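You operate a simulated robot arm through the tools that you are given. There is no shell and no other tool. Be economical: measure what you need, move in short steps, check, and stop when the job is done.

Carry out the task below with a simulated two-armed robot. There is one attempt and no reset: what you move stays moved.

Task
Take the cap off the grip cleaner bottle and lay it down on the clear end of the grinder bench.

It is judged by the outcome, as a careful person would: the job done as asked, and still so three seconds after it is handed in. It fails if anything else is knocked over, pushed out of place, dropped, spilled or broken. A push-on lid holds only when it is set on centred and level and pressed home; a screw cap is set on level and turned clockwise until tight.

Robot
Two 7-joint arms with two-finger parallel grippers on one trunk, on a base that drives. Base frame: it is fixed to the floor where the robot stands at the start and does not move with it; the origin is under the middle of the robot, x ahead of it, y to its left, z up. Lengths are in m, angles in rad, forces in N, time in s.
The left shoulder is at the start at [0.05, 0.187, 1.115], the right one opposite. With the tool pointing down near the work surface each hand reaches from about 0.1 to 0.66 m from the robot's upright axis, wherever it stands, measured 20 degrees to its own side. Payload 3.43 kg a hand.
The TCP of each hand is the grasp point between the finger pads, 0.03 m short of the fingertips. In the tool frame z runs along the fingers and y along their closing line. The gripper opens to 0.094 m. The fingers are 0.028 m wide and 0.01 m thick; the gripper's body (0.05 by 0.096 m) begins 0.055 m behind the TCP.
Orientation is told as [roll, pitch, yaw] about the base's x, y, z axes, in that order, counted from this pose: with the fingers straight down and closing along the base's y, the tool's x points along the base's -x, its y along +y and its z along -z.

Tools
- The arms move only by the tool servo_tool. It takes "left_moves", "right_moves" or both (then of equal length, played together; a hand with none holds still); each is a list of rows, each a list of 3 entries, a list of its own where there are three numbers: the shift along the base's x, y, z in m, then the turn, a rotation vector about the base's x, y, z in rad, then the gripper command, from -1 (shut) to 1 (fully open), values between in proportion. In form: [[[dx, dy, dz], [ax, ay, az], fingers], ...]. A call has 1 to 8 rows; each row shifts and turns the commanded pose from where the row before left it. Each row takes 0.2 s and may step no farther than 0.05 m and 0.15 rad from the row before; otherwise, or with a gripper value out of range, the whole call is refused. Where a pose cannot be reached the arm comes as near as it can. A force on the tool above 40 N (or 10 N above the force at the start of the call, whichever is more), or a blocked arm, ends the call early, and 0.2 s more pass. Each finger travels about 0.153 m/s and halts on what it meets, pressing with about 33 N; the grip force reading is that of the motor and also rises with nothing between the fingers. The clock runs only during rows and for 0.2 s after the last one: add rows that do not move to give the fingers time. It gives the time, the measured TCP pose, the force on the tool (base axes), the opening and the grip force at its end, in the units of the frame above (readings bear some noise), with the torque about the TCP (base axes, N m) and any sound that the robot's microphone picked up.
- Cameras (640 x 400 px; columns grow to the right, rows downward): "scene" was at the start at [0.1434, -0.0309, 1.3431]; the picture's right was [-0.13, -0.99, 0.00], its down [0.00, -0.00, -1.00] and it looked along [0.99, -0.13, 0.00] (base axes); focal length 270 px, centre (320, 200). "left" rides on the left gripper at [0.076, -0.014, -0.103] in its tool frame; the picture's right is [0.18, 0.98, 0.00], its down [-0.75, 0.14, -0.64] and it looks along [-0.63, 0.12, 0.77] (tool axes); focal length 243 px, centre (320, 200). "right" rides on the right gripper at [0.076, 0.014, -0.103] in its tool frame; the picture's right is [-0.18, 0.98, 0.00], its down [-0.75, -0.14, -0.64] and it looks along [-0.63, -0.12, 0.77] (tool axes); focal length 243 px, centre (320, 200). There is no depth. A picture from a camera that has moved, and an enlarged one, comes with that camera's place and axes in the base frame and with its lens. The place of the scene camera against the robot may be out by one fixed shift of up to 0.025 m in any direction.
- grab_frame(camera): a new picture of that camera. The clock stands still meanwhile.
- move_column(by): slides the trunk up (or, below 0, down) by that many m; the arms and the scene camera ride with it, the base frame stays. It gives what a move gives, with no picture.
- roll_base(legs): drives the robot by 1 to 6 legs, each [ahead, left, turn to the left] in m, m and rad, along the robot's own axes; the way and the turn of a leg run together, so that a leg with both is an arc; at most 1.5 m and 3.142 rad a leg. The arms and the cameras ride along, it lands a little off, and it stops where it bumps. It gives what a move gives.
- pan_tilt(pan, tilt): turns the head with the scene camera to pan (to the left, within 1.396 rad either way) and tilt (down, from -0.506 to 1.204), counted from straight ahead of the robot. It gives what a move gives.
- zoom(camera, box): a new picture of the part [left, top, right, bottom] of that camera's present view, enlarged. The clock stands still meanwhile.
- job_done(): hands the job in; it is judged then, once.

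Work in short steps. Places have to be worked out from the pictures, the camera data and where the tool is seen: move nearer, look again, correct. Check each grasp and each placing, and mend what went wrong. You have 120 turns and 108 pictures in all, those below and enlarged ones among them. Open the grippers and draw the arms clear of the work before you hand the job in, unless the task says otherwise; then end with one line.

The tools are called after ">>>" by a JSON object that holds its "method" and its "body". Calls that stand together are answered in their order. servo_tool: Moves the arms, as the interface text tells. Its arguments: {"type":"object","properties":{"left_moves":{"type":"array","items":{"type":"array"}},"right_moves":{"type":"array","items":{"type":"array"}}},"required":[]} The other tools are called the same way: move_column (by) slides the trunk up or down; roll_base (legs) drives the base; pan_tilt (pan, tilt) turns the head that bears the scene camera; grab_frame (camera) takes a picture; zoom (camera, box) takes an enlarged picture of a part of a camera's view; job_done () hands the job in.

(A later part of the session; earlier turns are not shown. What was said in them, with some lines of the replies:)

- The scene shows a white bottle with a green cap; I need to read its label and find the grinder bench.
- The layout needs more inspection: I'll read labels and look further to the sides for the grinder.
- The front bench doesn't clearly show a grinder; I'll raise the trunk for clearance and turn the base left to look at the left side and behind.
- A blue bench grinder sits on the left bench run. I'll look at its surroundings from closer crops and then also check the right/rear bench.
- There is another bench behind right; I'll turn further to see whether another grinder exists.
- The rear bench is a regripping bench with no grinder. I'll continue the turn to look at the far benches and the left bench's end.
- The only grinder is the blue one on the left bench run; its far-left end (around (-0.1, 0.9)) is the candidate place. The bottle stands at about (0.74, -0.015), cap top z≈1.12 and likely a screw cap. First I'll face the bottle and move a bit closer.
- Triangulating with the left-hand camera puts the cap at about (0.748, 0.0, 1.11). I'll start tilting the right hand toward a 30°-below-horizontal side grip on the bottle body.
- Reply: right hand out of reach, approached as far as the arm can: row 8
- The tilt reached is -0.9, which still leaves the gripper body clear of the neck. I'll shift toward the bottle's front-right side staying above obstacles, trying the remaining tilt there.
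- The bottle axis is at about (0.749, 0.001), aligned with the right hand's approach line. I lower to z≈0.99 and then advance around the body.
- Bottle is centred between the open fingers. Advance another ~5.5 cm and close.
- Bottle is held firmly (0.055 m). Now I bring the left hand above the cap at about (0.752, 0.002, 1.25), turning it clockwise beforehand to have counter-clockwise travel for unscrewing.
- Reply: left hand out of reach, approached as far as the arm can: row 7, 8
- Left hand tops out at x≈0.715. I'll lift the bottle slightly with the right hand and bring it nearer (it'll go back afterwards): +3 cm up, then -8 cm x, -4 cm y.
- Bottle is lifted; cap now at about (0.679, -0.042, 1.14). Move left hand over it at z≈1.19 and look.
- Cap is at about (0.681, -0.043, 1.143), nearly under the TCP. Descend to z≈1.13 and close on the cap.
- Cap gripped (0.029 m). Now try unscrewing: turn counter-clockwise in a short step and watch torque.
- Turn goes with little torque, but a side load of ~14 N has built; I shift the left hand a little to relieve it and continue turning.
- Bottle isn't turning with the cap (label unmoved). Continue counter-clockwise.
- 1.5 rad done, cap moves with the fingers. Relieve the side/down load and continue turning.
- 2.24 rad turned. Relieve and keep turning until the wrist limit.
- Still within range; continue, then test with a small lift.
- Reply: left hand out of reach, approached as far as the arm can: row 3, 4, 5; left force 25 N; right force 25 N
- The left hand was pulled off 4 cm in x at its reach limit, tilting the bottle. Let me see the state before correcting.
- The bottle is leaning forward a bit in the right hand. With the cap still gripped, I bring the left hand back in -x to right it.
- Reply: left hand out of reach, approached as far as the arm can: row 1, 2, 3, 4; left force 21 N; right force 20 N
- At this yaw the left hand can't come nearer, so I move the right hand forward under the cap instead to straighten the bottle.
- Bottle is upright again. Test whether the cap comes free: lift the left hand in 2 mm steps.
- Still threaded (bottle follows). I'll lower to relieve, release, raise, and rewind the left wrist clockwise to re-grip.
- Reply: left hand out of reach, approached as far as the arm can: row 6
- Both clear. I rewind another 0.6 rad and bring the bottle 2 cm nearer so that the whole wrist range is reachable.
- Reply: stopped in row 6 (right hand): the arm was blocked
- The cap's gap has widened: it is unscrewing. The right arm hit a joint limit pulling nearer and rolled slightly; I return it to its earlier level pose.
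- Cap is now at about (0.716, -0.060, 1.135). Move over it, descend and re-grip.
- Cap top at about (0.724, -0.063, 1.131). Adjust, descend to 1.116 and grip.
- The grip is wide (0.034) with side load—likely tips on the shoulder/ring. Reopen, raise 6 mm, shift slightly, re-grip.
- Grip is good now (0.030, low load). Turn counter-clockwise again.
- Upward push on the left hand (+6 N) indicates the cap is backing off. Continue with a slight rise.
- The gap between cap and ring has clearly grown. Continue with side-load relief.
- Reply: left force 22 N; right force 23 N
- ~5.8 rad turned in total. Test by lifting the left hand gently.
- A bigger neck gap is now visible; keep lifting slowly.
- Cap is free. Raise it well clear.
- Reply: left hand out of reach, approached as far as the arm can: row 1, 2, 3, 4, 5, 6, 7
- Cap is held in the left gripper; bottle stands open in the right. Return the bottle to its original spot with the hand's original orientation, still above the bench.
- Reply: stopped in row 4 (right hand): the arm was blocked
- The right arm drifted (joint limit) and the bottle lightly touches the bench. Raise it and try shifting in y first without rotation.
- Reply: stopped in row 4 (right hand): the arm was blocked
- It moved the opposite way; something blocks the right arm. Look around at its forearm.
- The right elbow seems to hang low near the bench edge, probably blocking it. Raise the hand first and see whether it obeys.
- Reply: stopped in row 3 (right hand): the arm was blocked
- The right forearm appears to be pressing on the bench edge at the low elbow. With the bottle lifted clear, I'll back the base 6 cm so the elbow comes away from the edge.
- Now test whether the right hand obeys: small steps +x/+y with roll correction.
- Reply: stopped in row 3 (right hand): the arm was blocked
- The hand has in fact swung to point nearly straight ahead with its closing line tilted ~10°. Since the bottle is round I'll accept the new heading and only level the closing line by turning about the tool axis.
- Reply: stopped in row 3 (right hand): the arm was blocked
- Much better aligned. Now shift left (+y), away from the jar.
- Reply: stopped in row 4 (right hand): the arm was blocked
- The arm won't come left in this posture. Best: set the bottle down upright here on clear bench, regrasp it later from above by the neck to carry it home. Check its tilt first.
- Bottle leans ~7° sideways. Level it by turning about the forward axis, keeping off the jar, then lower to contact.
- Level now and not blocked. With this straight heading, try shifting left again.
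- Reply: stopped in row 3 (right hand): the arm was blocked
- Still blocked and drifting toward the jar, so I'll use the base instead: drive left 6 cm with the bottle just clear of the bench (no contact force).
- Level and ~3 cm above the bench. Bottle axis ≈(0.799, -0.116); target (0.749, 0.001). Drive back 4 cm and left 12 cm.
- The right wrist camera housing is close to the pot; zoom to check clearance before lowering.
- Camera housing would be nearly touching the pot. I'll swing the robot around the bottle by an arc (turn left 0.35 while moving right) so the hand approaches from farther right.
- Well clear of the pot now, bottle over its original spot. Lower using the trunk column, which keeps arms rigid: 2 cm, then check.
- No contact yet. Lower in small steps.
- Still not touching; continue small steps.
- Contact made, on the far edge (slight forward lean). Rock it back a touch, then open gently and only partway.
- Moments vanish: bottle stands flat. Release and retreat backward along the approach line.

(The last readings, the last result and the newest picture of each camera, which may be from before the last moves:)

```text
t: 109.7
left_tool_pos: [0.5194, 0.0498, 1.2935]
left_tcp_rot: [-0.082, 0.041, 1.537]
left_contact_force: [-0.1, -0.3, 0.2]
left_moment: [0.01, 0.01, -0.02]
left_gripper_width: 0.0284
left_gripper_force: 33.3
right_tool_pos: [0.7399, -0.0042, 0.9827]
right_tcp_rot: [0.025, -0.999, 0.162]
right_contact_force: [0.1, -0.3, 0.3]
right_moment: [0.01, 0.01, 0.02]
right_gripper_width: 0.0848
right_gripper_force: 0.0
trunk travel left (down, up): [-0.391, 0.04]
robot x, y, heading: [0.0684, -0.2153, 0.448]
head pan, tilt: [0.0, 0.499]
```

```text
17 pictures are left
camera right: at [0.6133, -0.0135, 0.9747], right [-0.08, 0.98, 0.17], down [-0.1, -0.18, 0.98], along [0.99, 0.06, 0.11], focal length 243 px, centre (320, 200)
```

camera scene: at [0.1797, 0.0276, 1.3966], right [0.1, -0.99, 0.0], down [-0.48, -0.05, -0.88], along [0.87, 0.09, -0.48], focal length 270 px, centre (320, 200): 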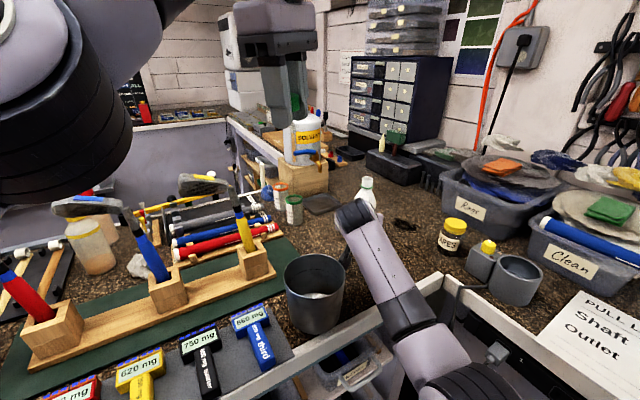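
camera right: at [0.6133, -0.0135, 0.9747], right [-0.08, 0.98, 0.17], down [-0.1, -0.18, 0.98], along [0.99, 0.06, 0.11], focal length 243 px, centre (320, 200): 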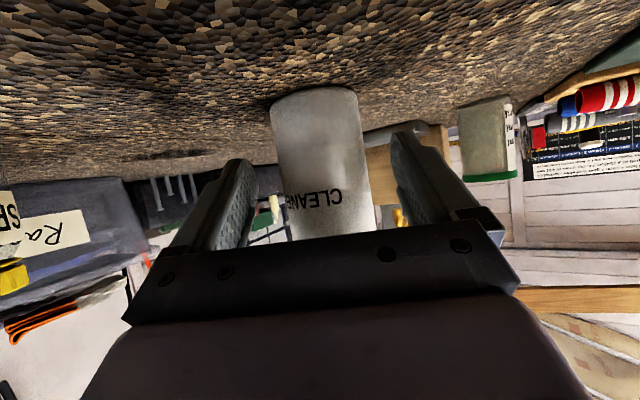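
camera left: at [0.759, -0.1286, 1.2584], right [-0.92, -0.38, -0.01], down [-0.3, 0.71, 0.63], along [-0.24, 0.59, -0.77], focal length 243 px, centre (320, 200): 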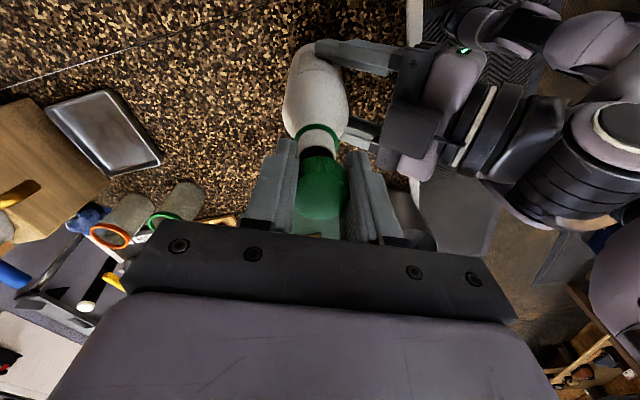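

Bottle stands free. Retreat with the base straight back along the hand's axis, then raise the trunk.

>>> {"method": "roll_base", "body": {"legs": [[-0.115, 0.035, 0], [-0.1, 0.0, 0]]}}

>>> {"method": "move_column", "body": {"by": 0.039}}

>>> {"method": "grab_frame", "body": {"camera": "scene"}}

```text
t: 111.6
left_tool_pos: [0.3115, -0.0105, 1.2945]
left_tcp_rot: [-0.079, 0.041, 1.538]
left_contact_force: [-0.3, 0.0, 0.4]
left_moment: [0.02, -0.03, 0.0]
left_gripper_width: 0.0292
left_gripper_force: 32.7
right_tool_pos: [0.5342, -0.0641, 0.9833]
right_tcp_rot: [0.024, -1.003, 0.163]
right_contact_force: [0.4, 0.0, 0.2]
right_moment: [-0.03, 0.02, -0.01]
right_gripper_width: 0.0846
right_gripper_force: 0.1
trunk travel left (down, up): [-0.391, 0.04]
robot x, y, heading: [-0.1368, -0.2745, 0.454]
head pan, tilt: [0.0, 0.499]
```

```text
t: 112.5
left_tool_pos: [0.312, -0.0101, 1.3314]
left_tcp_rot: [-0.079, 0.04, 1.54]
left_contact_force: [-0.1, -1.4, -0.6]
left_moment: [0.0, 0.01, 0.03]
left_gripper_width: 0.0288
left_gripper_force: 32.5
right_tool_pos: [0.5363, -0.0654, 1.0202]
right_tcp_rot: [0.021, -1.0, 0.161]
right_contact_force: [0.6, 0.1, 0.1]
right_moment: [-0.03, -0.01, -0.01]
right_gripper_width: 0.0846
right_gripper_force: 0.0
trunk travel left (down, up): [-0.43, 0.001]
robot x, y, heading: [-0.1376, -0.2769, 0.457]
head pan, tilt: [0.0, 0.499]
```

```text
16 pictures are left
camera scene: at [-0.0067, -0.2296, 1.3966], right [0.44, -0.9, 0.0], down [-0.43, -0.21, -0.88], along [0.79, 0.38, -0.48], focal length 270 px, centre (320, 200)
```

scene: 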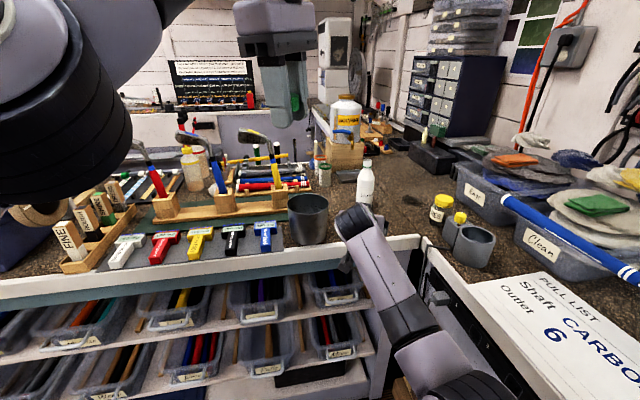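

Bottle is back upright in its place. Back off a bit more so the right hand is off the bench, then tuck the right arm upward.

>>> {"method": "roll_base", "body": {"legs": [[-0.2, 0.0, 0]]}}

>>> {"method": "servo_tool", "body": {"right_moves": [[[0, -0.02, 0.04], [0, 0, 0], 0.8], [[0, -0.02, 0.04], [0, 0, 0], 0.8], [[0, -0.02, 0.04], [0, 0.12, 0], 0.8], [[0, -0.02, 0.04], [0, 0.12, 0], 0.8], [[0, -0.02, 0.04], [0, 0.12, 0], 0.8], [[0, -0.02, 0.04], [0, 0.12, 0], 0.8], [[0, 0, 0.04], [0, 0.12, 0], 0.8], [[0, 0, 0.04], [0, 0.12, 0], 0.8]]}}

```text
t: 114.0
left_tool_pos: [0.1364, -0.0963, 1.3314]
left_tcp_rot: [-0.081, 0.039, 1.54]
left_contact_force: [-0.2, 0.1, 0.4]
left_moment: [0.06, -0.01, 0.01]
left_gripper_width: 0.029
left_gripper_force: 32.7
right_tool_pos: [0.3566, -0.1499, 1.0219]
right_tcp_rot: [0.026, -1.0, 0.162]
right_contact_force: [0.5, -0.8, -0.3]
right_moment: [-0.02, 0.01, -0.02]
right_gripper_width: 0.0847
right_gripper_force: 0.1
trunk travel left (down, up): [-0.43, 0.001]
robot x, y, heading: [-0.3112, -0.3626, 0.454]
head pan, tilt: [0.0, 0.499]
```

```text
t: 115.8
left_tool_pos: [0.1365, -0.0973, 1.3306]
left_tcp_rot: [-0.081, 0.038, 1.537]
left_contact_force: [-1.0, -0.9, -0.8]
left_moment: [0.03, -0.02, -0.01]
left_gripper_width: 0.0289
left_gripper_force: 33.1
right_tool_pos: [0.3368, -0.2959, 1.3328]
right_tcp_rot: [0.14, -0.282, 0.09]
right_contact_force: [0.1, -0.2, 0.7]
right_moment: [0.03, 0.03, 0.0]
right_gripper_width: 0.0842
right_gripper_force: 0.1
right hand out of reach, approached as far as the arm can: row 8
trunk travel left (down, up): [-0.43, 0.001]
robot x, y, heading: [-0.3152, -0.361, 0.454]
head pan, tilt: [0.0, 0.499]
```

Both hands are high. Drive over to the left bench end, facing it.

>>> {"method": "roll_base", "body": {"legs": [[0.325, 0.785, 0], [0, 0, 0.15]]}}

>>> {"method": "pan_tilt", "body": {"pan": 0.6, "tilt": 0.7}}

>>> {"method": "grab_frame", "body": {"camera": "scene"}}

```text
t: 121.0
left_tool_pos: [0.0263, 0.8236, 1.3312]
left_tcp_rot: [-0.081, 0.04, 1.692]
left_contact_force: [-1.1, -0.2, 0.3]
left_moment: [-0.01, 0.0, -0.01]
left_gripper_width: 0.0289
left_gripper_force: 33.1
right_tool_pos: [0.253, 0.6601, 1.331]
right_tcp_rot: [0.136, -0.282, 0.246]
right_contact_force: [-0.1, 0.3, 0.4]
right_moment: [-0.01, 0.01, -0.01]
right_gripper_width: 0.0848
right_gripper_force: 0.0
trunk travel left (down, up): [-0.43, 0.001]
robot x, y, heading: [-0.3787, 0.4946, 0.606]
head pan, tilt: [0.0, 0.499]
```

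```text
t: 122.0
left_tool_pos: [0.0267, 0.8237, 1.3316]
left_tcp_rot: [-0.081, 0.04, 1.694]
left_contact_force: [0.1, 0.1, 0.4]
left_moment: [0.0, 0.0, -0.02]
left_gripper_width: 0.0288
left_gripper_force: 33.1
right_tool_pos: [0.2555, 0.6604, 1.331]
right_tcp_rot: [0.135, -0.283, 0.245]
right_contact_force: [0.0, 0.8, 0.3]
right_moment: [0.0, -0.02, 0.02]
right_gripper_width: 0.0844
right_gripper_force: 0.1
trunk travel left (down, up): [-0.43, 0.001]
robot x, y, heading: [-0.3783, 0.4915, 0.614]
head pan, tilt: [0.6, 0.7]
```

```text
15 pictures are left
camera scene: at [-0.3039, 0.5866, 1.3789], right [0.93, -0.36, 0.0], down [-0.23, -0.6, -0.77], along [0.27, 0.71, -0.64], focal length 270 px, centre (320, 200)
```

scene: 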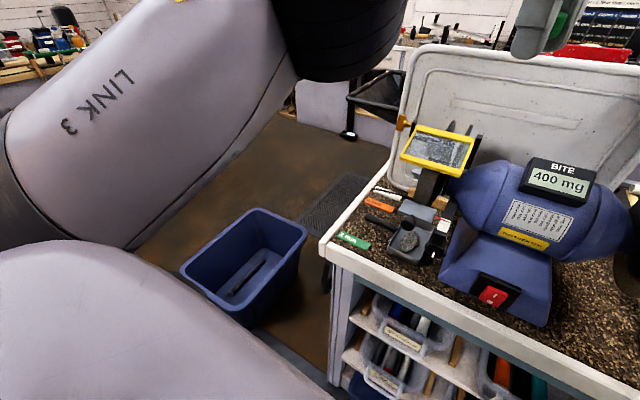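

The far-left end is cluttered (stickers, pens, tray), so the "clear end" must be the other end of this bench: the open corner end where the bottle stands. I'll drive back and aim to lay the cap at about (0.685, -0.085), clear of bottle, pot and edge.

>>> {"method": "roll_base", "body": {"legs": [[0, 0, -0.71], [0.608, -0.653, 0]]}}

>>> {"method": "pan_tilt", "body": {"pan": 0.2, "tilt": 0.7}}

>>> {"method": "grab_frame", "body": {"camera": "scene"}}

```text
t: 128.5
left_tool_pos: [0.6786, -0.2112, 1.3317]
left_tcp_rot: [-0.081, 0.04, 0.989]
left_contact_force: [1.1, 0.8, 0.2]
left_moment: [-0.04, 0.02, -0.03]
left_gripper_width: 0.0291
left_gripper_force: 32.6
right_tool_pos: [0.7468, -0.4849, 1.3306]
right_tcp_rot: [0.135, -0.284, -0.46]
right_contact_force: [0.4, 0.2, -0.3]
right_moment: [-0.03, -0.02, 0.01]
right_gripper_width: 0.0847
right_gripper_force: 0.1
trunk travel left (down, up): [-0.43, 0.001]
robot x, y, heading: [0.1547, -0.2016, -0.096]
head pan, tilt: [0.6, 0.7]
stopped in leg 2: the robot was blocked; the commanded pose is now the measured one
```

```text
t: 129.4
left_tool_pos: [0.6785, -0.2119, 1.3317]
left_tcp_rot: [-0.082, 0.041, 0.99]
left_contact_force: [-0.9, 0.6, 0.0]
left_moment: [0.03, -0.01, -0.01]
left_gripper_width: 0.029
left_gripper_force: 33.4
right_tool_pos: [0.7464, -0.4853, 1.3317]
right_tcp_rot: [0.136, -0.284, -0.459]
right_contact_force: [0.3, 0.0, 0.4]
right_moment: [0.02, 0.0, -0.02]
right_gripper_width: 0.0844
right_gripper_force: 0.0
trunk travel left (down, up): [-0.43, 0.001]
robot x, y, heading: [0.1554, -0.2041, -0.098]
head pan, tilt: [0.201, 0.7]
```

```text
14 pictures are left
camera scene: at [0.2944, -0.2192, 1.3789], right [0.11, -0.99, 0.0], down [-0.64, -0.07, -0.76], along [0.76, 0.08, -0.64], focal length 270 px, centre (320, 200)
```

scene: 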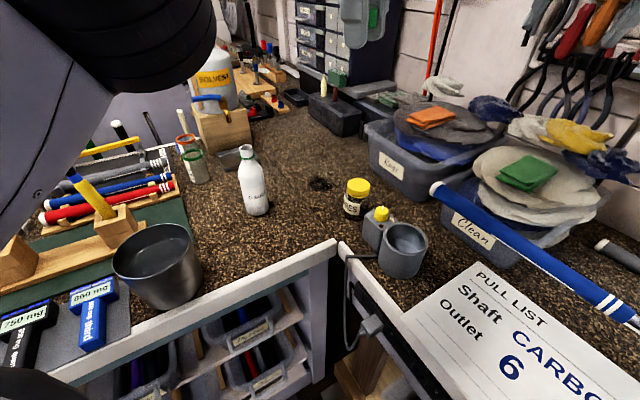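

The base stopped just short (bumped), but everything still stands. Zoom in on the clear area to locate the bench seam.

>>> {"method": "zoom", "body": {"camera": "scene", "box": [190, 120, 430, 290]}}

```text
2.35 times, centred on (310, 205) of scene
camera zoom: at [0.2944, -0.2192, 1.3789], right [0.11, -0.99, 0.0], down [-0.64, -0.07, -0.76], along [0.76, 0.08, -0.64], focal length 634 px, centre (344, 188)
```

zoom: 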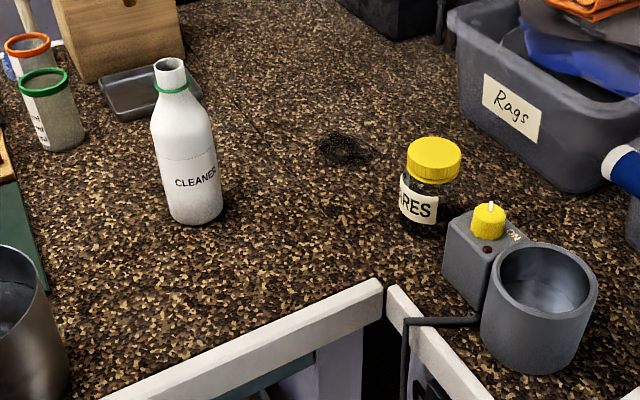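

The seam (from the right-camera views) runs from the front corner inward right of the bottle, so the bottle's area is the grinder bench's clear end. Move the left hand over (0.70, -0.078), levelled.

>>> {"method": "servo_tool", "body": {"left_moves": [[[0.003, 0.019, -0.02], [0.019, 0.011, -0.1], -1], [[0.003, 0.019, -0.02], [0.019, 0.011, -0.1], -1], [[0.003, 0.019, -0.02], [0.019, 0.011, -0.1], -1], [[0.003, 0.019, -0.02], [0.02, 0.012, -0.1], -1], [[0.003, 0.019, -0.02], [0, 0, -0.1], -1], [[0.003, 0.019, -0.02], [0, 0, -0.1], -1], [[0.003, 0.02, -0.02], [0, 0, -0.1], -1]]}}

>>> {"method": "grab_frame", "body": {"camera": "left"}}

```text
t: 131.0
left_tool_pos: [0.6985, -0.0769, 1.1901]
left_tcp_rot: [0.007, 0.017, 0.289]
left_contact_force: [0.2, -0.1, -0.9]
left_moment: [-0.01, -0.01, 0.02]
left_gripper_width: 0.0288
left_gripper_force: 33.3
right_tool_pos: [0.7467, -0.4847, 1.3305]
right_tcp_rot: [0.136, -0.284, -0.46]
right_contact_force: [0.2, -0.1, 0.5]
right_moment: [-0.06, 0.03, 0.02]
right_gripper_width: 0.0848
right_gripper_force: 0.1
trunk travel left (down, up): [-0.43, 0.001]
robot x, y, heading: [0.1579, -0.205, -0.098]
head pan, tilt: [0.201, 0.7]
```

```text
12 pictures are left
camera left: at [0.6322, -0.1133, 1.2947], right [-0.46, 0.89, 0.01], down [0.69, 0.35, 0.63], along [0.56, 0.29, -0.78], focal length 243 px, centre (320, 200)
```

left: 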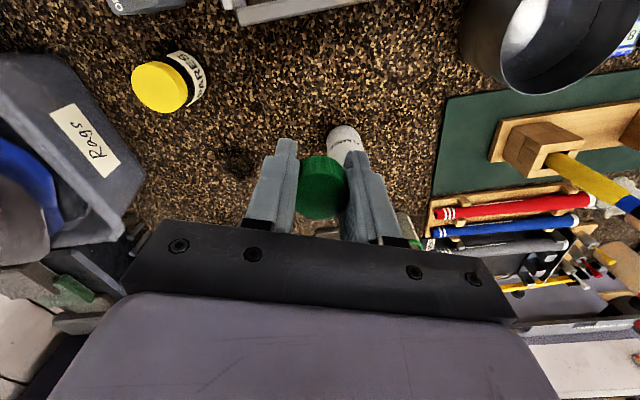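

Shift slightly further from the bottle and descend to z≈1.0.

>>> {"method": "servo_tool", "body": {"left_moves": [[[-0.006, -0.015, -0.01], [-0.01, -0.01, 0], -1], [[0, 0, -0.04], [0, 0, 0], -1], [[0, 0, -0.04], [0, 0, 0], -1], [[0, 0, -0.04], [0, 0, 0], -1], [[0, 0, -0.04], [0, 0, 0], -1], [[0, 0, -0.02], [0, 0, 0], -1]]}}

>>> {"method": "zoom", "body": {"camera": "scene", "box": [190, 120, 430, 290]}}

>>> {"method": "grab_frame", "body": {"camera": "left"}}

```text
t: 132.4
left_tool_pos: [0.6952, -0.0914, 1.0012]
left_tcp_rot: [-0.007, 0.011, 0.294]
left_contact_force: [-0.1, 0.9, 0.1]
left_moment: [-0.02, 0.02, 0.02]
left_gripper_width: 0.0289
left_gripper_force: 33.4
right_tool_pos: [0.7463, -0.4861, 1.3311]
right_tcp_rot: [0.135, -0.282, -0.458]
right_contact_force: [0.6, 0.7, 0.5]
right_moment: [-0.04, 0.01, 0.01]
right_gripper_width: 0.0845
right_gripper_force: 0.1
trunk travel left (down, up): [-0.43, 0.001]
robot x, y, heading: [0.1592, -0.2042, -0.091]
head pan, tilt: [0.201, 0.7]
```

```text
2.35 times, centred on (310, 205) of scene
camera zoom: at [0.2945, -0.2193, 1.3789], right [0.11, -0.99, 0.0], down [-0.64, -0.07, -0.76], along [0.76, 0.08, -0.64], focal length 634 px, centre (344, 188)
```

zoom: 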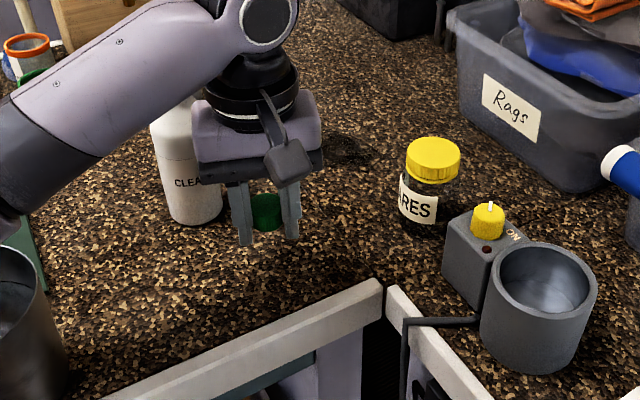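

```text
10 pictures are left
camera left: at [0.627, -0.1263, 1.1046], right [-0.46, 0.89, -0.01], down [0.69, 0.36, 0.63], along [0.56, 0.29, -0.77], focal length 243 px, centre (320, 200)
```

left: 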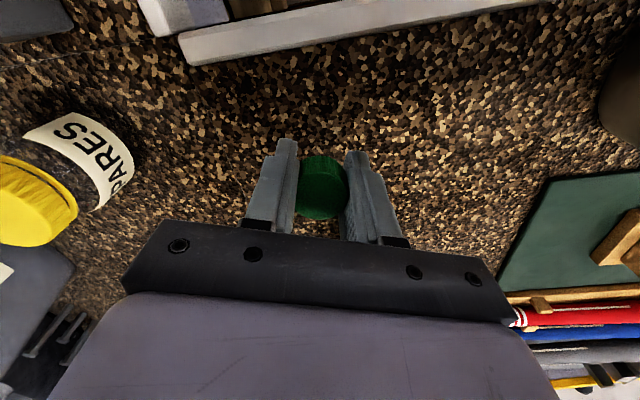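

Spot is clear. Lower the last few centimetres until light contact.

>>> {"method": "servo_tool", "body": {"left_moves": [[[0, 0, -0.015], [0, 0, 0], -1], [[0, 0, -0.013], [0, 0, 0], -1], [[0, 0, -0.008], [0, 0, 0], -1], [[0, 0, -0.003], [0, 0, 0], -1]]}}

```text
t: 133.4
left_tool_pos: [0.6886, -0.0889, 0.9838]
left_tcp_rot: [-0.01, -0.028, 0.306]
left_contact_force: [-1.3, 1.1, -0.2]
left_moment: [0.03, 0.0, 0.0]
left_gripper_width: 0.0288
left_gripper_force: 32.7
right_tool_pos: [0.7293, -0.4882, 1.3421]
right_tcp_rot: [0.149, -0.298, -0.46]
right_contact_force: [0.0, 0.5, -0.2]
right_moment: [0.0, -0.04, 0.0]
right_gripper_width: 0.0844
right_gripper_force: 0.0
trunk travel left (down, up): [-0.43, 0.001]
robot x, y, heading: [0.1534, -0.2023, -0.095]
head pan, tilt: [0.201, 0.7]
```

The robot body shifted slightly: something on the left arm may be pressing. Look at once.

>>> {"method": "pan_tilt", "body": {"pan": 0.6, "tilt": 0.6}}

>>> {"method": "grab_frame", "body": {"camera": "scene"}}

```text
t: 134.3
left_tool_pos: [0.6893, -0.0896, 0.9833]
left_tcp_rot: [-0.009, -0.029, 0.305]
left_contact_force: [-1.0, 1.1, 0.1]
left_moment: [0.0, 0.02, -0.05]
left_gripper_width: 0.0288
left_gripper_force: 33.1
right_tool_pos: [0.7287, -0.489, 1.3406]
right_tcp_rot: [0.148, -0.296, -0.462]
right_contact_force: [-0.4, -0.2, 1.0]
right_moment: [0.01, 0.01, -0.01]
right_gripper_width: 0.0848
right_gripper_force: 0.0
trunk travel left (down, up): [-0.43, 0.001]
robot x, y, heading: [0.1579, -0.2014, -0.094]
head pan, tilt: [0.6, 0.6]
```

```text
9 pictures are left
camera scene: at [0.2691, -0.1904, 1.3903], right [0.48, -0.88, 0.0], down [-0.48, -0.27, -0.83], along [0.73, 0.4, -0.55], focal length 270 px, centre (320, 200)
```

scene: 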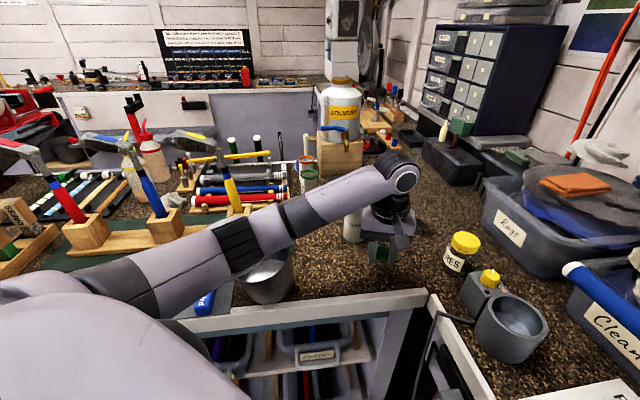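

The left elbow is resting on the pot rim. Raise the hand right away to unload it.

>>> {"method": "servo_tool", "body": {"left_moves": [[[0, 0, 0.02], [0, 0, 0], -1], [[0, 0, 0.03], [0, 0, 0], -1], [[0, 0, 0.04], [0, 0, 0], -1], [[0, 0, 0.03], [0, 0, 0], -1]]}}

>>> {"method": "zoom", "body": {"camera": "scene", "box": [140, 140, 440, 330]}}

```text
t: 135.3
left_tool_pos: [0.6937, -0.0927, 1.0782]
left_tcp_rot: [-0.007, 0.015, 0.289]
left_contact_force: [0.7, 1.0, -0.9]
left_moment: [-0.01, 0.0, -0.02]
left_gripper_width: 0.0292
left_gripper_force: 33.3
right_tool_pos: [0.748, -0.4846, 1.3293]
right_tcp_rot: [0.135, -0.279, -0.459]
right_contact_force: [1.4, 1.0, -0.7]
right_moment: [-0.02, 0.02, 0.0]
right_gripper_width: 0.0846
right_gripper_force: 0.1
trunk travel left (down, up): [-0.43, 0.001]
robot x, y, heading: [0.1555, -0.2048, -0.095]
head pan, tilt: [0.6, 0.6]
```

```text
2.11 times, centred on (290, 235) of scene
camera zoom: at [0.289, -0.1859, 1.3863], right [0.48, -0.88, 0.0], down [-0.5, -0.27, -0.82], along [0.72, 0.4, -0.57], focal length 568 px, centre (383, 126)
```

zoom: 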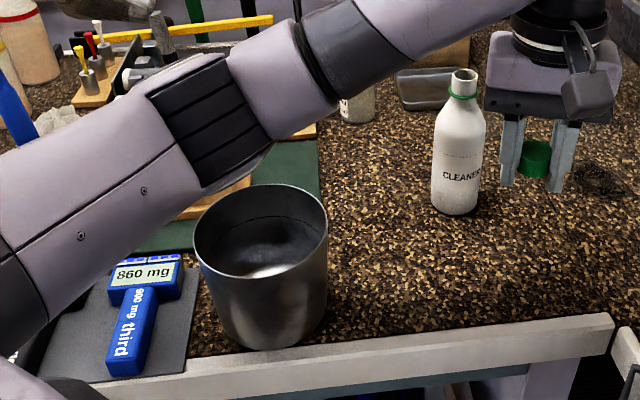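

Pot and all else unaffected. I'll back the base 10 cm and reach forward instead, so the arm is straighter and the elbow higher and off the pot.

>>> {"method": "servo_tool", "body": {"left_moves": [[[0, 0, 0.04], [0, 0, 0], -1], [[0, 0, 0.03], [0, 0, 0], -1]]}}

>>> {"method": "roll_base", "body": {"legs": [[-0.1, 0.0, 0]]}}

>>> {"method": "servo_tool", "body": {"left_moves": [[[0.025, -0.003, 0], [0, 0, 0], -1], [[0.025, -0.003, 0], [0, 0, 0], -1], [[0.025, -0.003, 0], [0, 0, 0], -1], [[0.025, -0.003, 0], [0, 0, 0], -1], [[0, 0, -0.04], [0, 0, 0], -1], [[0, 0, -0.04], [0, 0, 0], -1]]}}

>>> {"method": "grab_frame", "body": {"camera": "scene"}}

```text
t: 135.9
left_tool_pos: [0.69, -0.0929, 1.1526]
left_tcp_rot: [-0.006, 0.013, 0.292]
left_contact_force: [-0.6, 0.8, 0.0]
left_moment: [0.01, 0.0, -0.02]
left_gripper_width: 0.029
left_gripper_force: 32.8
right_tool_pos: [0.7461, -0.4852, 1.3315]
right_tcp_rot: [0.135, -0.284, -0.459]
right_contact_force: [-1.0, 1.1, 0.1]
right_moment: [0.0, -0.03, 0.01]
right_gripper_width: 0.0848
right_gripper_force: 0.0
trunk travel left (down, up): [-0.43, 0.001]
robot x, y, heading: [0.1559, -0.2037, -0.096]
head pan, tilt: [0.6, 0.6]
```

```text
t: 137.0
left_tool_pos: [0.5889, -0.0823, 1.1527]
left_tcp_rot: [-0.006, 0.01, 0.294]
left_contact_force: [-0.1, -0.5, 0.1]
left_moment: [0.03, -0.02, -0.02]
left_gripper_width: 0.0288
left_gripper_force: 32.7
right_tool_pos: [0.6456, -0.4745, 1.3305]
right_tcp_rot: [0.137, -0.284, -0.459]
right_contact_force: [0.2, -0.1, -0.9]
right_moment: [0.03, -0.03, 0.0]
right_gripper_width: 0.0843
right_gripper_force: 0.0
trunk travel left (down, up): [-0.43, 0.001]
robot x, y, heading: [0.0589, -0.1949, -0.098]
head pan, tilt: [0.6, 0.6]
```

```text
t: 138.4
left_tool_pos: [0.6844, -0.0909, 1.0721]
left_tcp_rot: [-0.005, 0.007, 0.294]
left_contact_force: [1.1, 0.5, 0.0]
left_moment: [0.02, 0.0, 0.03]
left_gripper_width: 0.0286
left_gripper_force: 32.8
left hand out of reach, approached as far as the arm can: row 4
right_tool_pos: [0.6465, -0.475, 1.3305]
right_tcp_rot: [0.135, -0.281, -0.457]
right_contact_force: [0.4, 0.7, 0.2]
right_moment: [-0.01, 0.01, 0.03]
right_gripper_width: 0.0846
right_gripper_force: 0.0
trunk travel left (down, up): [-0.43, 0.001]
robot x, y, heading: [0.0559, -0.198, -0.092]
head pan, tilt: [0.6, 0.6]
```

```text
7 pictures are left
camera scene: at [0.1874, -0.1762, 1.3876], right [0.48, -0.87, 0.0], down [-0.49, -0.27, -0.83], along [0.72, 0.4, -0.56], focal length 270 px, centre (320, 200)
```

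scene: 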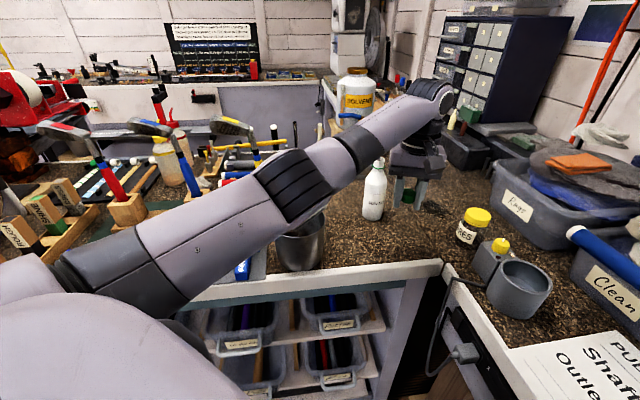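

The arm is much straighter. Lower in steps, watching for any body shift.

>>> {"method": "servo_tool", "body": {"left_moves": [[[0, 0, -0.03], [0, 0, 0], -1], [[0, 0, -0.03], [0, 0, 0], -1]]}}

>>> {"method": "zoom", "body": {"camera": "scene", "box": [180, 100, 480, 290]}}

```text
t: 139.0
left_tool_pos: [0.6841, -0.0901, 1.0113]
left_tcp_rot: [-0.006, 0.012, 0.295]
left_contact_force: [-0.1, 0.2, 0.4]
left_moment: [-0.02, 0.02, 0.01]
left_gripper_width: 0.029
left_gripper_force: 33.0
right_tool_pos: [0.6473, -0.4751, 1.3309]
right_tcp_rot: [0.137, -0.282, -0.458]
right_contact_force: [-0.3, -0.6, 0.5]
right_moment: [-0.02, -0.03, 0.01]
right_gripper_width: 0.0848
right_gripper_force: 0.0
trunk travel left (down, up): [-0.43, 0.001]
robot x, y, heading: [0.0557, -0.1933, -0.095]
head pan, tilt: [0.6, 0.6]
```

```text
2.11 times, centred on (330, 195) of scene
camera zoom: at [0.1875, -0.1758, 1.3875], right [0.49, -0.87, 0.0], down [-0.49, -0.27, -0.82], along [0.72, 0.4, -0.57], focal length 568 px, centre (299, 210)
```

zoom: 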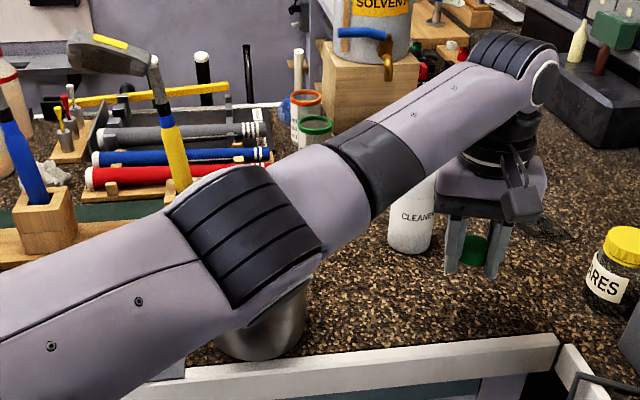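

No drift. Continue down in small steps.

>>> {"method": "servo_tool", "body": {"left_moves": [[[0, 0, -0.012], [0, 0, 0], -1], [[0, 0, -0.01], [0, 0, 0], -1]]}}

>>> {"method": "servo_tool", "body": {"left_moves": [[[0, 0, -0.01], [0, 0, 0], -1], [[0, 0, -0.008], [0, 0, 0], -1]]}}

```text
t: 139.6
left_tool_pos: [0.6831, -0.0908, 0.9885]
left_tcp_rot: [-0.007, 0.009, 0.293]
left_contact_force: [-0.3, 0.3, 0.2]
left_moment: [0.03, 0.02, 0.04]
left_gripper_width: 0.0289
left_gripper_force: 32.8
right_tool_pos: [0.6469, -0.4751, 1.33]
right_tcp_rot: [0.137, -0.283, -0.456]
right_contact_force: [0.4, -0.4, 0.7]
right_moment: [-0.01, 0.0, 0.0]
right_gripper_width: 0.0847
right_gripper_force: 0.0
trunk travel left (down, up): [-0.43, 0.001]
robot x, y, heading: [0.0607, -0.1939, -0.096]
head pan, tilt: [0.6, 0.6]
```

```text
t: 140.2
left_tool_pos: [0.6834, -0.09, 0.9707]
left_tcp_rot: [-0.006, 0.011, 0.297]
left_contact_force: [0.2, 0.4, -0.3]
left_moment: [-0.01, -0.01, -0.02]
left_gripper_width: 0.0291
left_gripper_force: 33.1
right_tool_pos: [0.6466, -0.4745, 1.3304]
right_tcp_rot: [0.137, -0.284, -0.457]
right_contact_force: [0.0, -0.7, 0.4]
right_moment: [0.0, 0.02, -0.01]
right_gripper_width: 0.0847
right_gripper_force: 0.1
trunk travel left (down, up): [-0.43, 0.001]
robot x, y, heading: [0.0559, -0.1929, -0.094]
head pan, tilt: [0.6, 0.6]
```

Tracking well, no drift. A few millimetres more until the tips touch.

>>> {"method": "servo_tool", "body": {"left_moves": [[[0, 0, -0.005], [0, 0, 0], -1], [[0, 0, -0.004], [0, 0, 0], -1]]}}

>>> {"method": "grab_frame", "body": {"camera": "left"}}

```text
t: 140.8
left_tool_pos: [0.6831, -0.0891, 0.9626]
left_tcp_rot: [-0.006, 0.009, 0.293]
left_contact_force: [-0.2, 0.6, -0.6]
left_moment: [0.0, 0.03, 0.01]
left_gripper_width: 0.0289
left_gripper_force: 33.3
right_tool_pos: [0.6472, -0.4745, 1.3312]
right_tcp_rot: [0.137, -0.283, -0.457]
right_contact_force: [0.2, -0.1, 0.8]
right_moment: [-0.01, 0.0, 0.02]
right_gripper_width: 0.0846
right_gripper_force: 0.1
trunk travel left (down, up): [-0.43, 0.001]
robot x, y, heading: [0.0558, -0.1951, -0.098]
head pan, tilt: [0.6, 0.6]
```

```text
5 pictures are left
camera left: at [0.6146, -0.1246, 1.0662], right [-0.46, 0.89, 0.0], down [0.69, 0.36, 0.63], along [0.56, 0.29, -0.77], focal length 243 px, centre (320, 200)
```

left: 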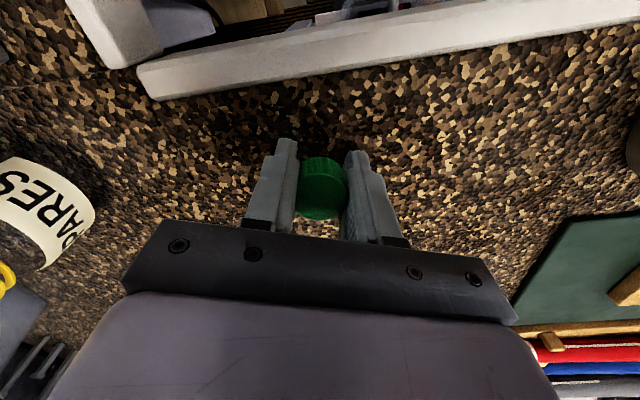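

Almost at the bench. Lower 4 mm more, then open gently.

>>> {"method": "servo_tool", "body": {"left_moves": [[[0, 0, -0.002], [0, 0, 0], -1], [[0, 0, -0.002], [0, 0, 0], -1]]}}

>>> {"method": "servo_tool", "body": {"left_moves": [[[0, 0, 0], [0, 0, 0], -0.3], [[0, 0, 0], [0, 0, 0], -0.1], [[0, 0, 0], [0, 0, 0], 0.1], [[0, 0, 0], [0, 0, 0], 0.1]]}}

>>> {"method": "grab_frame", "body": {"camera": "left"}}

```text
t: 141.4
left_tool_pos: [0.6827, -0.0897, 0.9587]
left_tcp_rot: [-0.005, 0.009, 0.293]
left_contact_force: [-0.7, -0.1, 6.0]
left_moment: [0.16, -0.02, 0.01]
left_gripper_width: 0.0289
left_gripper_force: 33.4
right_tool_pos: [0.6455, -0.4743, 1.3315]
right_tcp_rot: [0.135, -0.283, -0.457]
right_contact_force: [0.8, -0.4, -0.1]
right_moment: [0.0, -0.03, -0.02]
right_gripper_width: 0.0846
right_gripper_force: 0.1
trunk travel left (down, up): [-0.43, 0.001]
robot x, y, heading: [0.0555, -0.1936, -0.092]
head pan, tilt: [0.6, 0.6]
```

```text
t: 142.4
left_tool_pos: [0.6827, -0.0918, 0.9595]
left_tcp_rot: [-0.009, 0.01, 0.29]
left_contact_force: [2.7, -8.7, 10.4]
left_moment: [0.04, -0.09, -0.13]
left_gripper_width: 0.0462
left_gripper_force: 0.1
right_tool_pos: [0.6459, -0.476, 1.3307]
right_tcp_rot: [0.138, -0.283, -0.458]
right_contact_force: [0.2, -0.4, -0.2]
right_moment: [0.0, 0.02, 0.01]
right_gripper_width: 0.0844
right_gripper_force: 0.1
trunk travel left (down, up): [-0.43, 0.001]
robot x, y, heading: [0.0555, -0.1959, -0.091]
head pan, tilt: [0.6, 0.6]
```

```text
4 pictures are left
camera left: at [0.6144, -0.1268, 1.064], right [-0.46, 0.89, -0.01], down [0.68, 0.36, 0.63], along [0.57, 0.29, -0.77], focal length 243 px, centre (320, 200)
```

left: 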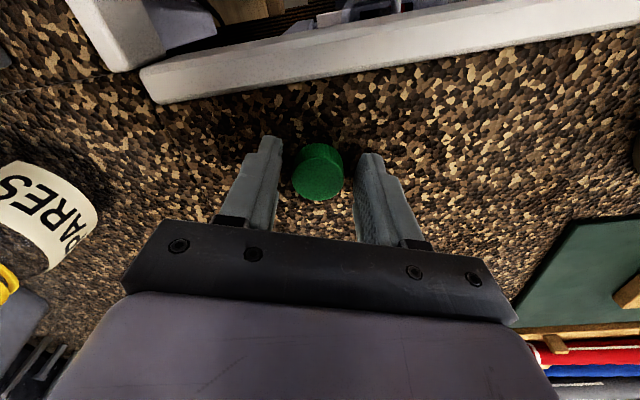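

The cap lies flat on the bench. Raise the left hand straight up and clear.

>>> {"method": "servo_tool", "body": {"left_moves": [[[0, 0, 0.005], [0, 0, 0], 0.3], [[0, 0, 0.03], [0, 0, 0], 0.3], [[0, 0, 0.04], [0, 0, 0], 0.3], [[0, 0, 0.05], [0, 0, 0], 0.3], [[0, 0, 0.05], [0, 0, 0], 0.3], [[0, 0, 0.05], [0, 0, 0], 0.3], [[0, 0, 0.04], [0, 0, 0], 0.3]]}}

>>> {"method": "roll_base", "body": {"legs": [[-0.2, 0.0, 0]]}}

>>> {"method": "pan_tilt", "body": {"pan": 0.3, "tilt": 0.5}}

>>> {"method": "grab_frame", "body": {"camera": "scene"}}

```text
t: 144.0
left_tool_pos: [0.6725, -0.083, 1.1888]
left_tcp_rot: [-0.004, 0.012, 0.293]
left_contact_force: [-0.3, 0.6, 0.9]
left_moment: [0.04, -0.01, -0.02]
left_gripper_width: 0.0613
left_gripper_force: 0.1
left hand out of reach, approached as far as the arm can: row 6, 7
right_tool_pos: [0.6465, -0.4753, 1.3305]
right_tcp_rot: [0.136, -0.281, -0.457]
right_contact_force: [-0.2, 0.4, -0.7]
right_moment: [0.0, -0.03, 0.02]
right_gripper_width: 0.0847
right_gripper_force: 0.0
trunk travel left (down, up): [-0.43, 0.001]
robot x, y, heading: [0.0552, -0.1949, -0.092]
head pan, tilt: [0.6, 0.6]
```

```text
t: 145.6
left_tool_pos: [0.4723, -0.0664, 1.1912]
left_tcp_rot: [-0.007, 0.01, 0.29]
left_contact_force: [0.6, -0.2, 0.2]
left_moment: [-0.01, -0.04, 0.0]
left_gripper_width: 0.061
left_gripper_force: 0.2
right_tool_pos: [0.4446, -0.458, 1.3316]
right_tcp_rot: [0.136, -0.283, -0.462]
right_contact_force: [-0.3, 0.2, -0.1]
right_moment: [0.0, 0.02, -0.03]
right_gripper_width: 0.0846
right_gripper_force: 0.0
trunk travel left (down, up): [-0.43, 0.001]
robot x, y, heading: [-0.1447, -0.1764, -0.098]
head pan, tilt: [0.6, 0.6]
```

```text
t: 146.4
left_tool_pos: [0.4741, -0.0676, 1.191]
left_tcp_rot: [-0.008, 0.012, 0.291]
left_contact_force: [-0.2, -0.1, -0.5]
left_moment: [-0.03, 0.0, -0.01]
left_gripper_width: 0.061
left_gripper_force: 0.0
right_tool_pos: [0.4447, -0.4577, 1.3308]
right_tcp_rot: [0.136, -0.284, -0.463]
right_contact_force: [-0.1, 0.3, 0.2]
right_moment: [0.0, 0.01, -0.01]
right_gripper_width: 0.0846
right_gripper_force: 0.0
trunk travel left (down, up): [-0.43, 0.001]
robot x, y, heading: [-0.146, -0.1711, -0.096]
head pan, tilt: [0.3, 0.499]
```

```text
3 pictures are left
camera scene: at [-0.0009, -0.1813, 1.3966], right [0.2, -0.98, 0.0], down [-0.47, -0.1, -0.88], along [0.86, 0.18, -0.48], focal length 270 px, centre (320, 200)
```

scene: 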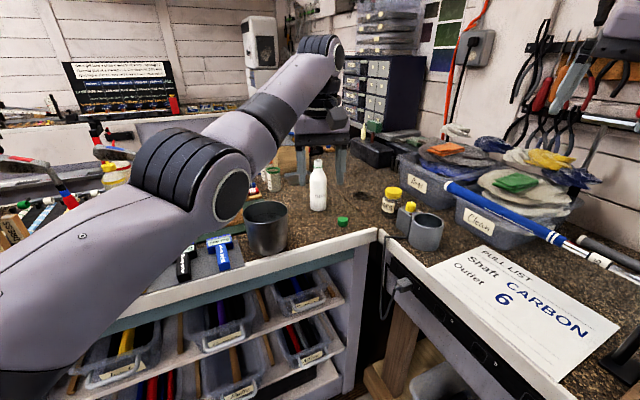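

The cap lies on the clear end of the bench, the bottle is upright in its place, and both hands are empty and clear. Handing in.

>>> {"method": "job_done", "body": {}}

```text
The job is handed in.
```

The grip cleaner bottle is uncapped and standing upright within about a centimetre of its original spot. The cap is lying on the grinder bench's clear end, the open corner by the bottle; I chose that end because the one beside the grinder has small items on it. While I was lowering the cap, the left elbow briefly rested on the rim of the metal pot; the pot looked upright and unmoved afterwards.
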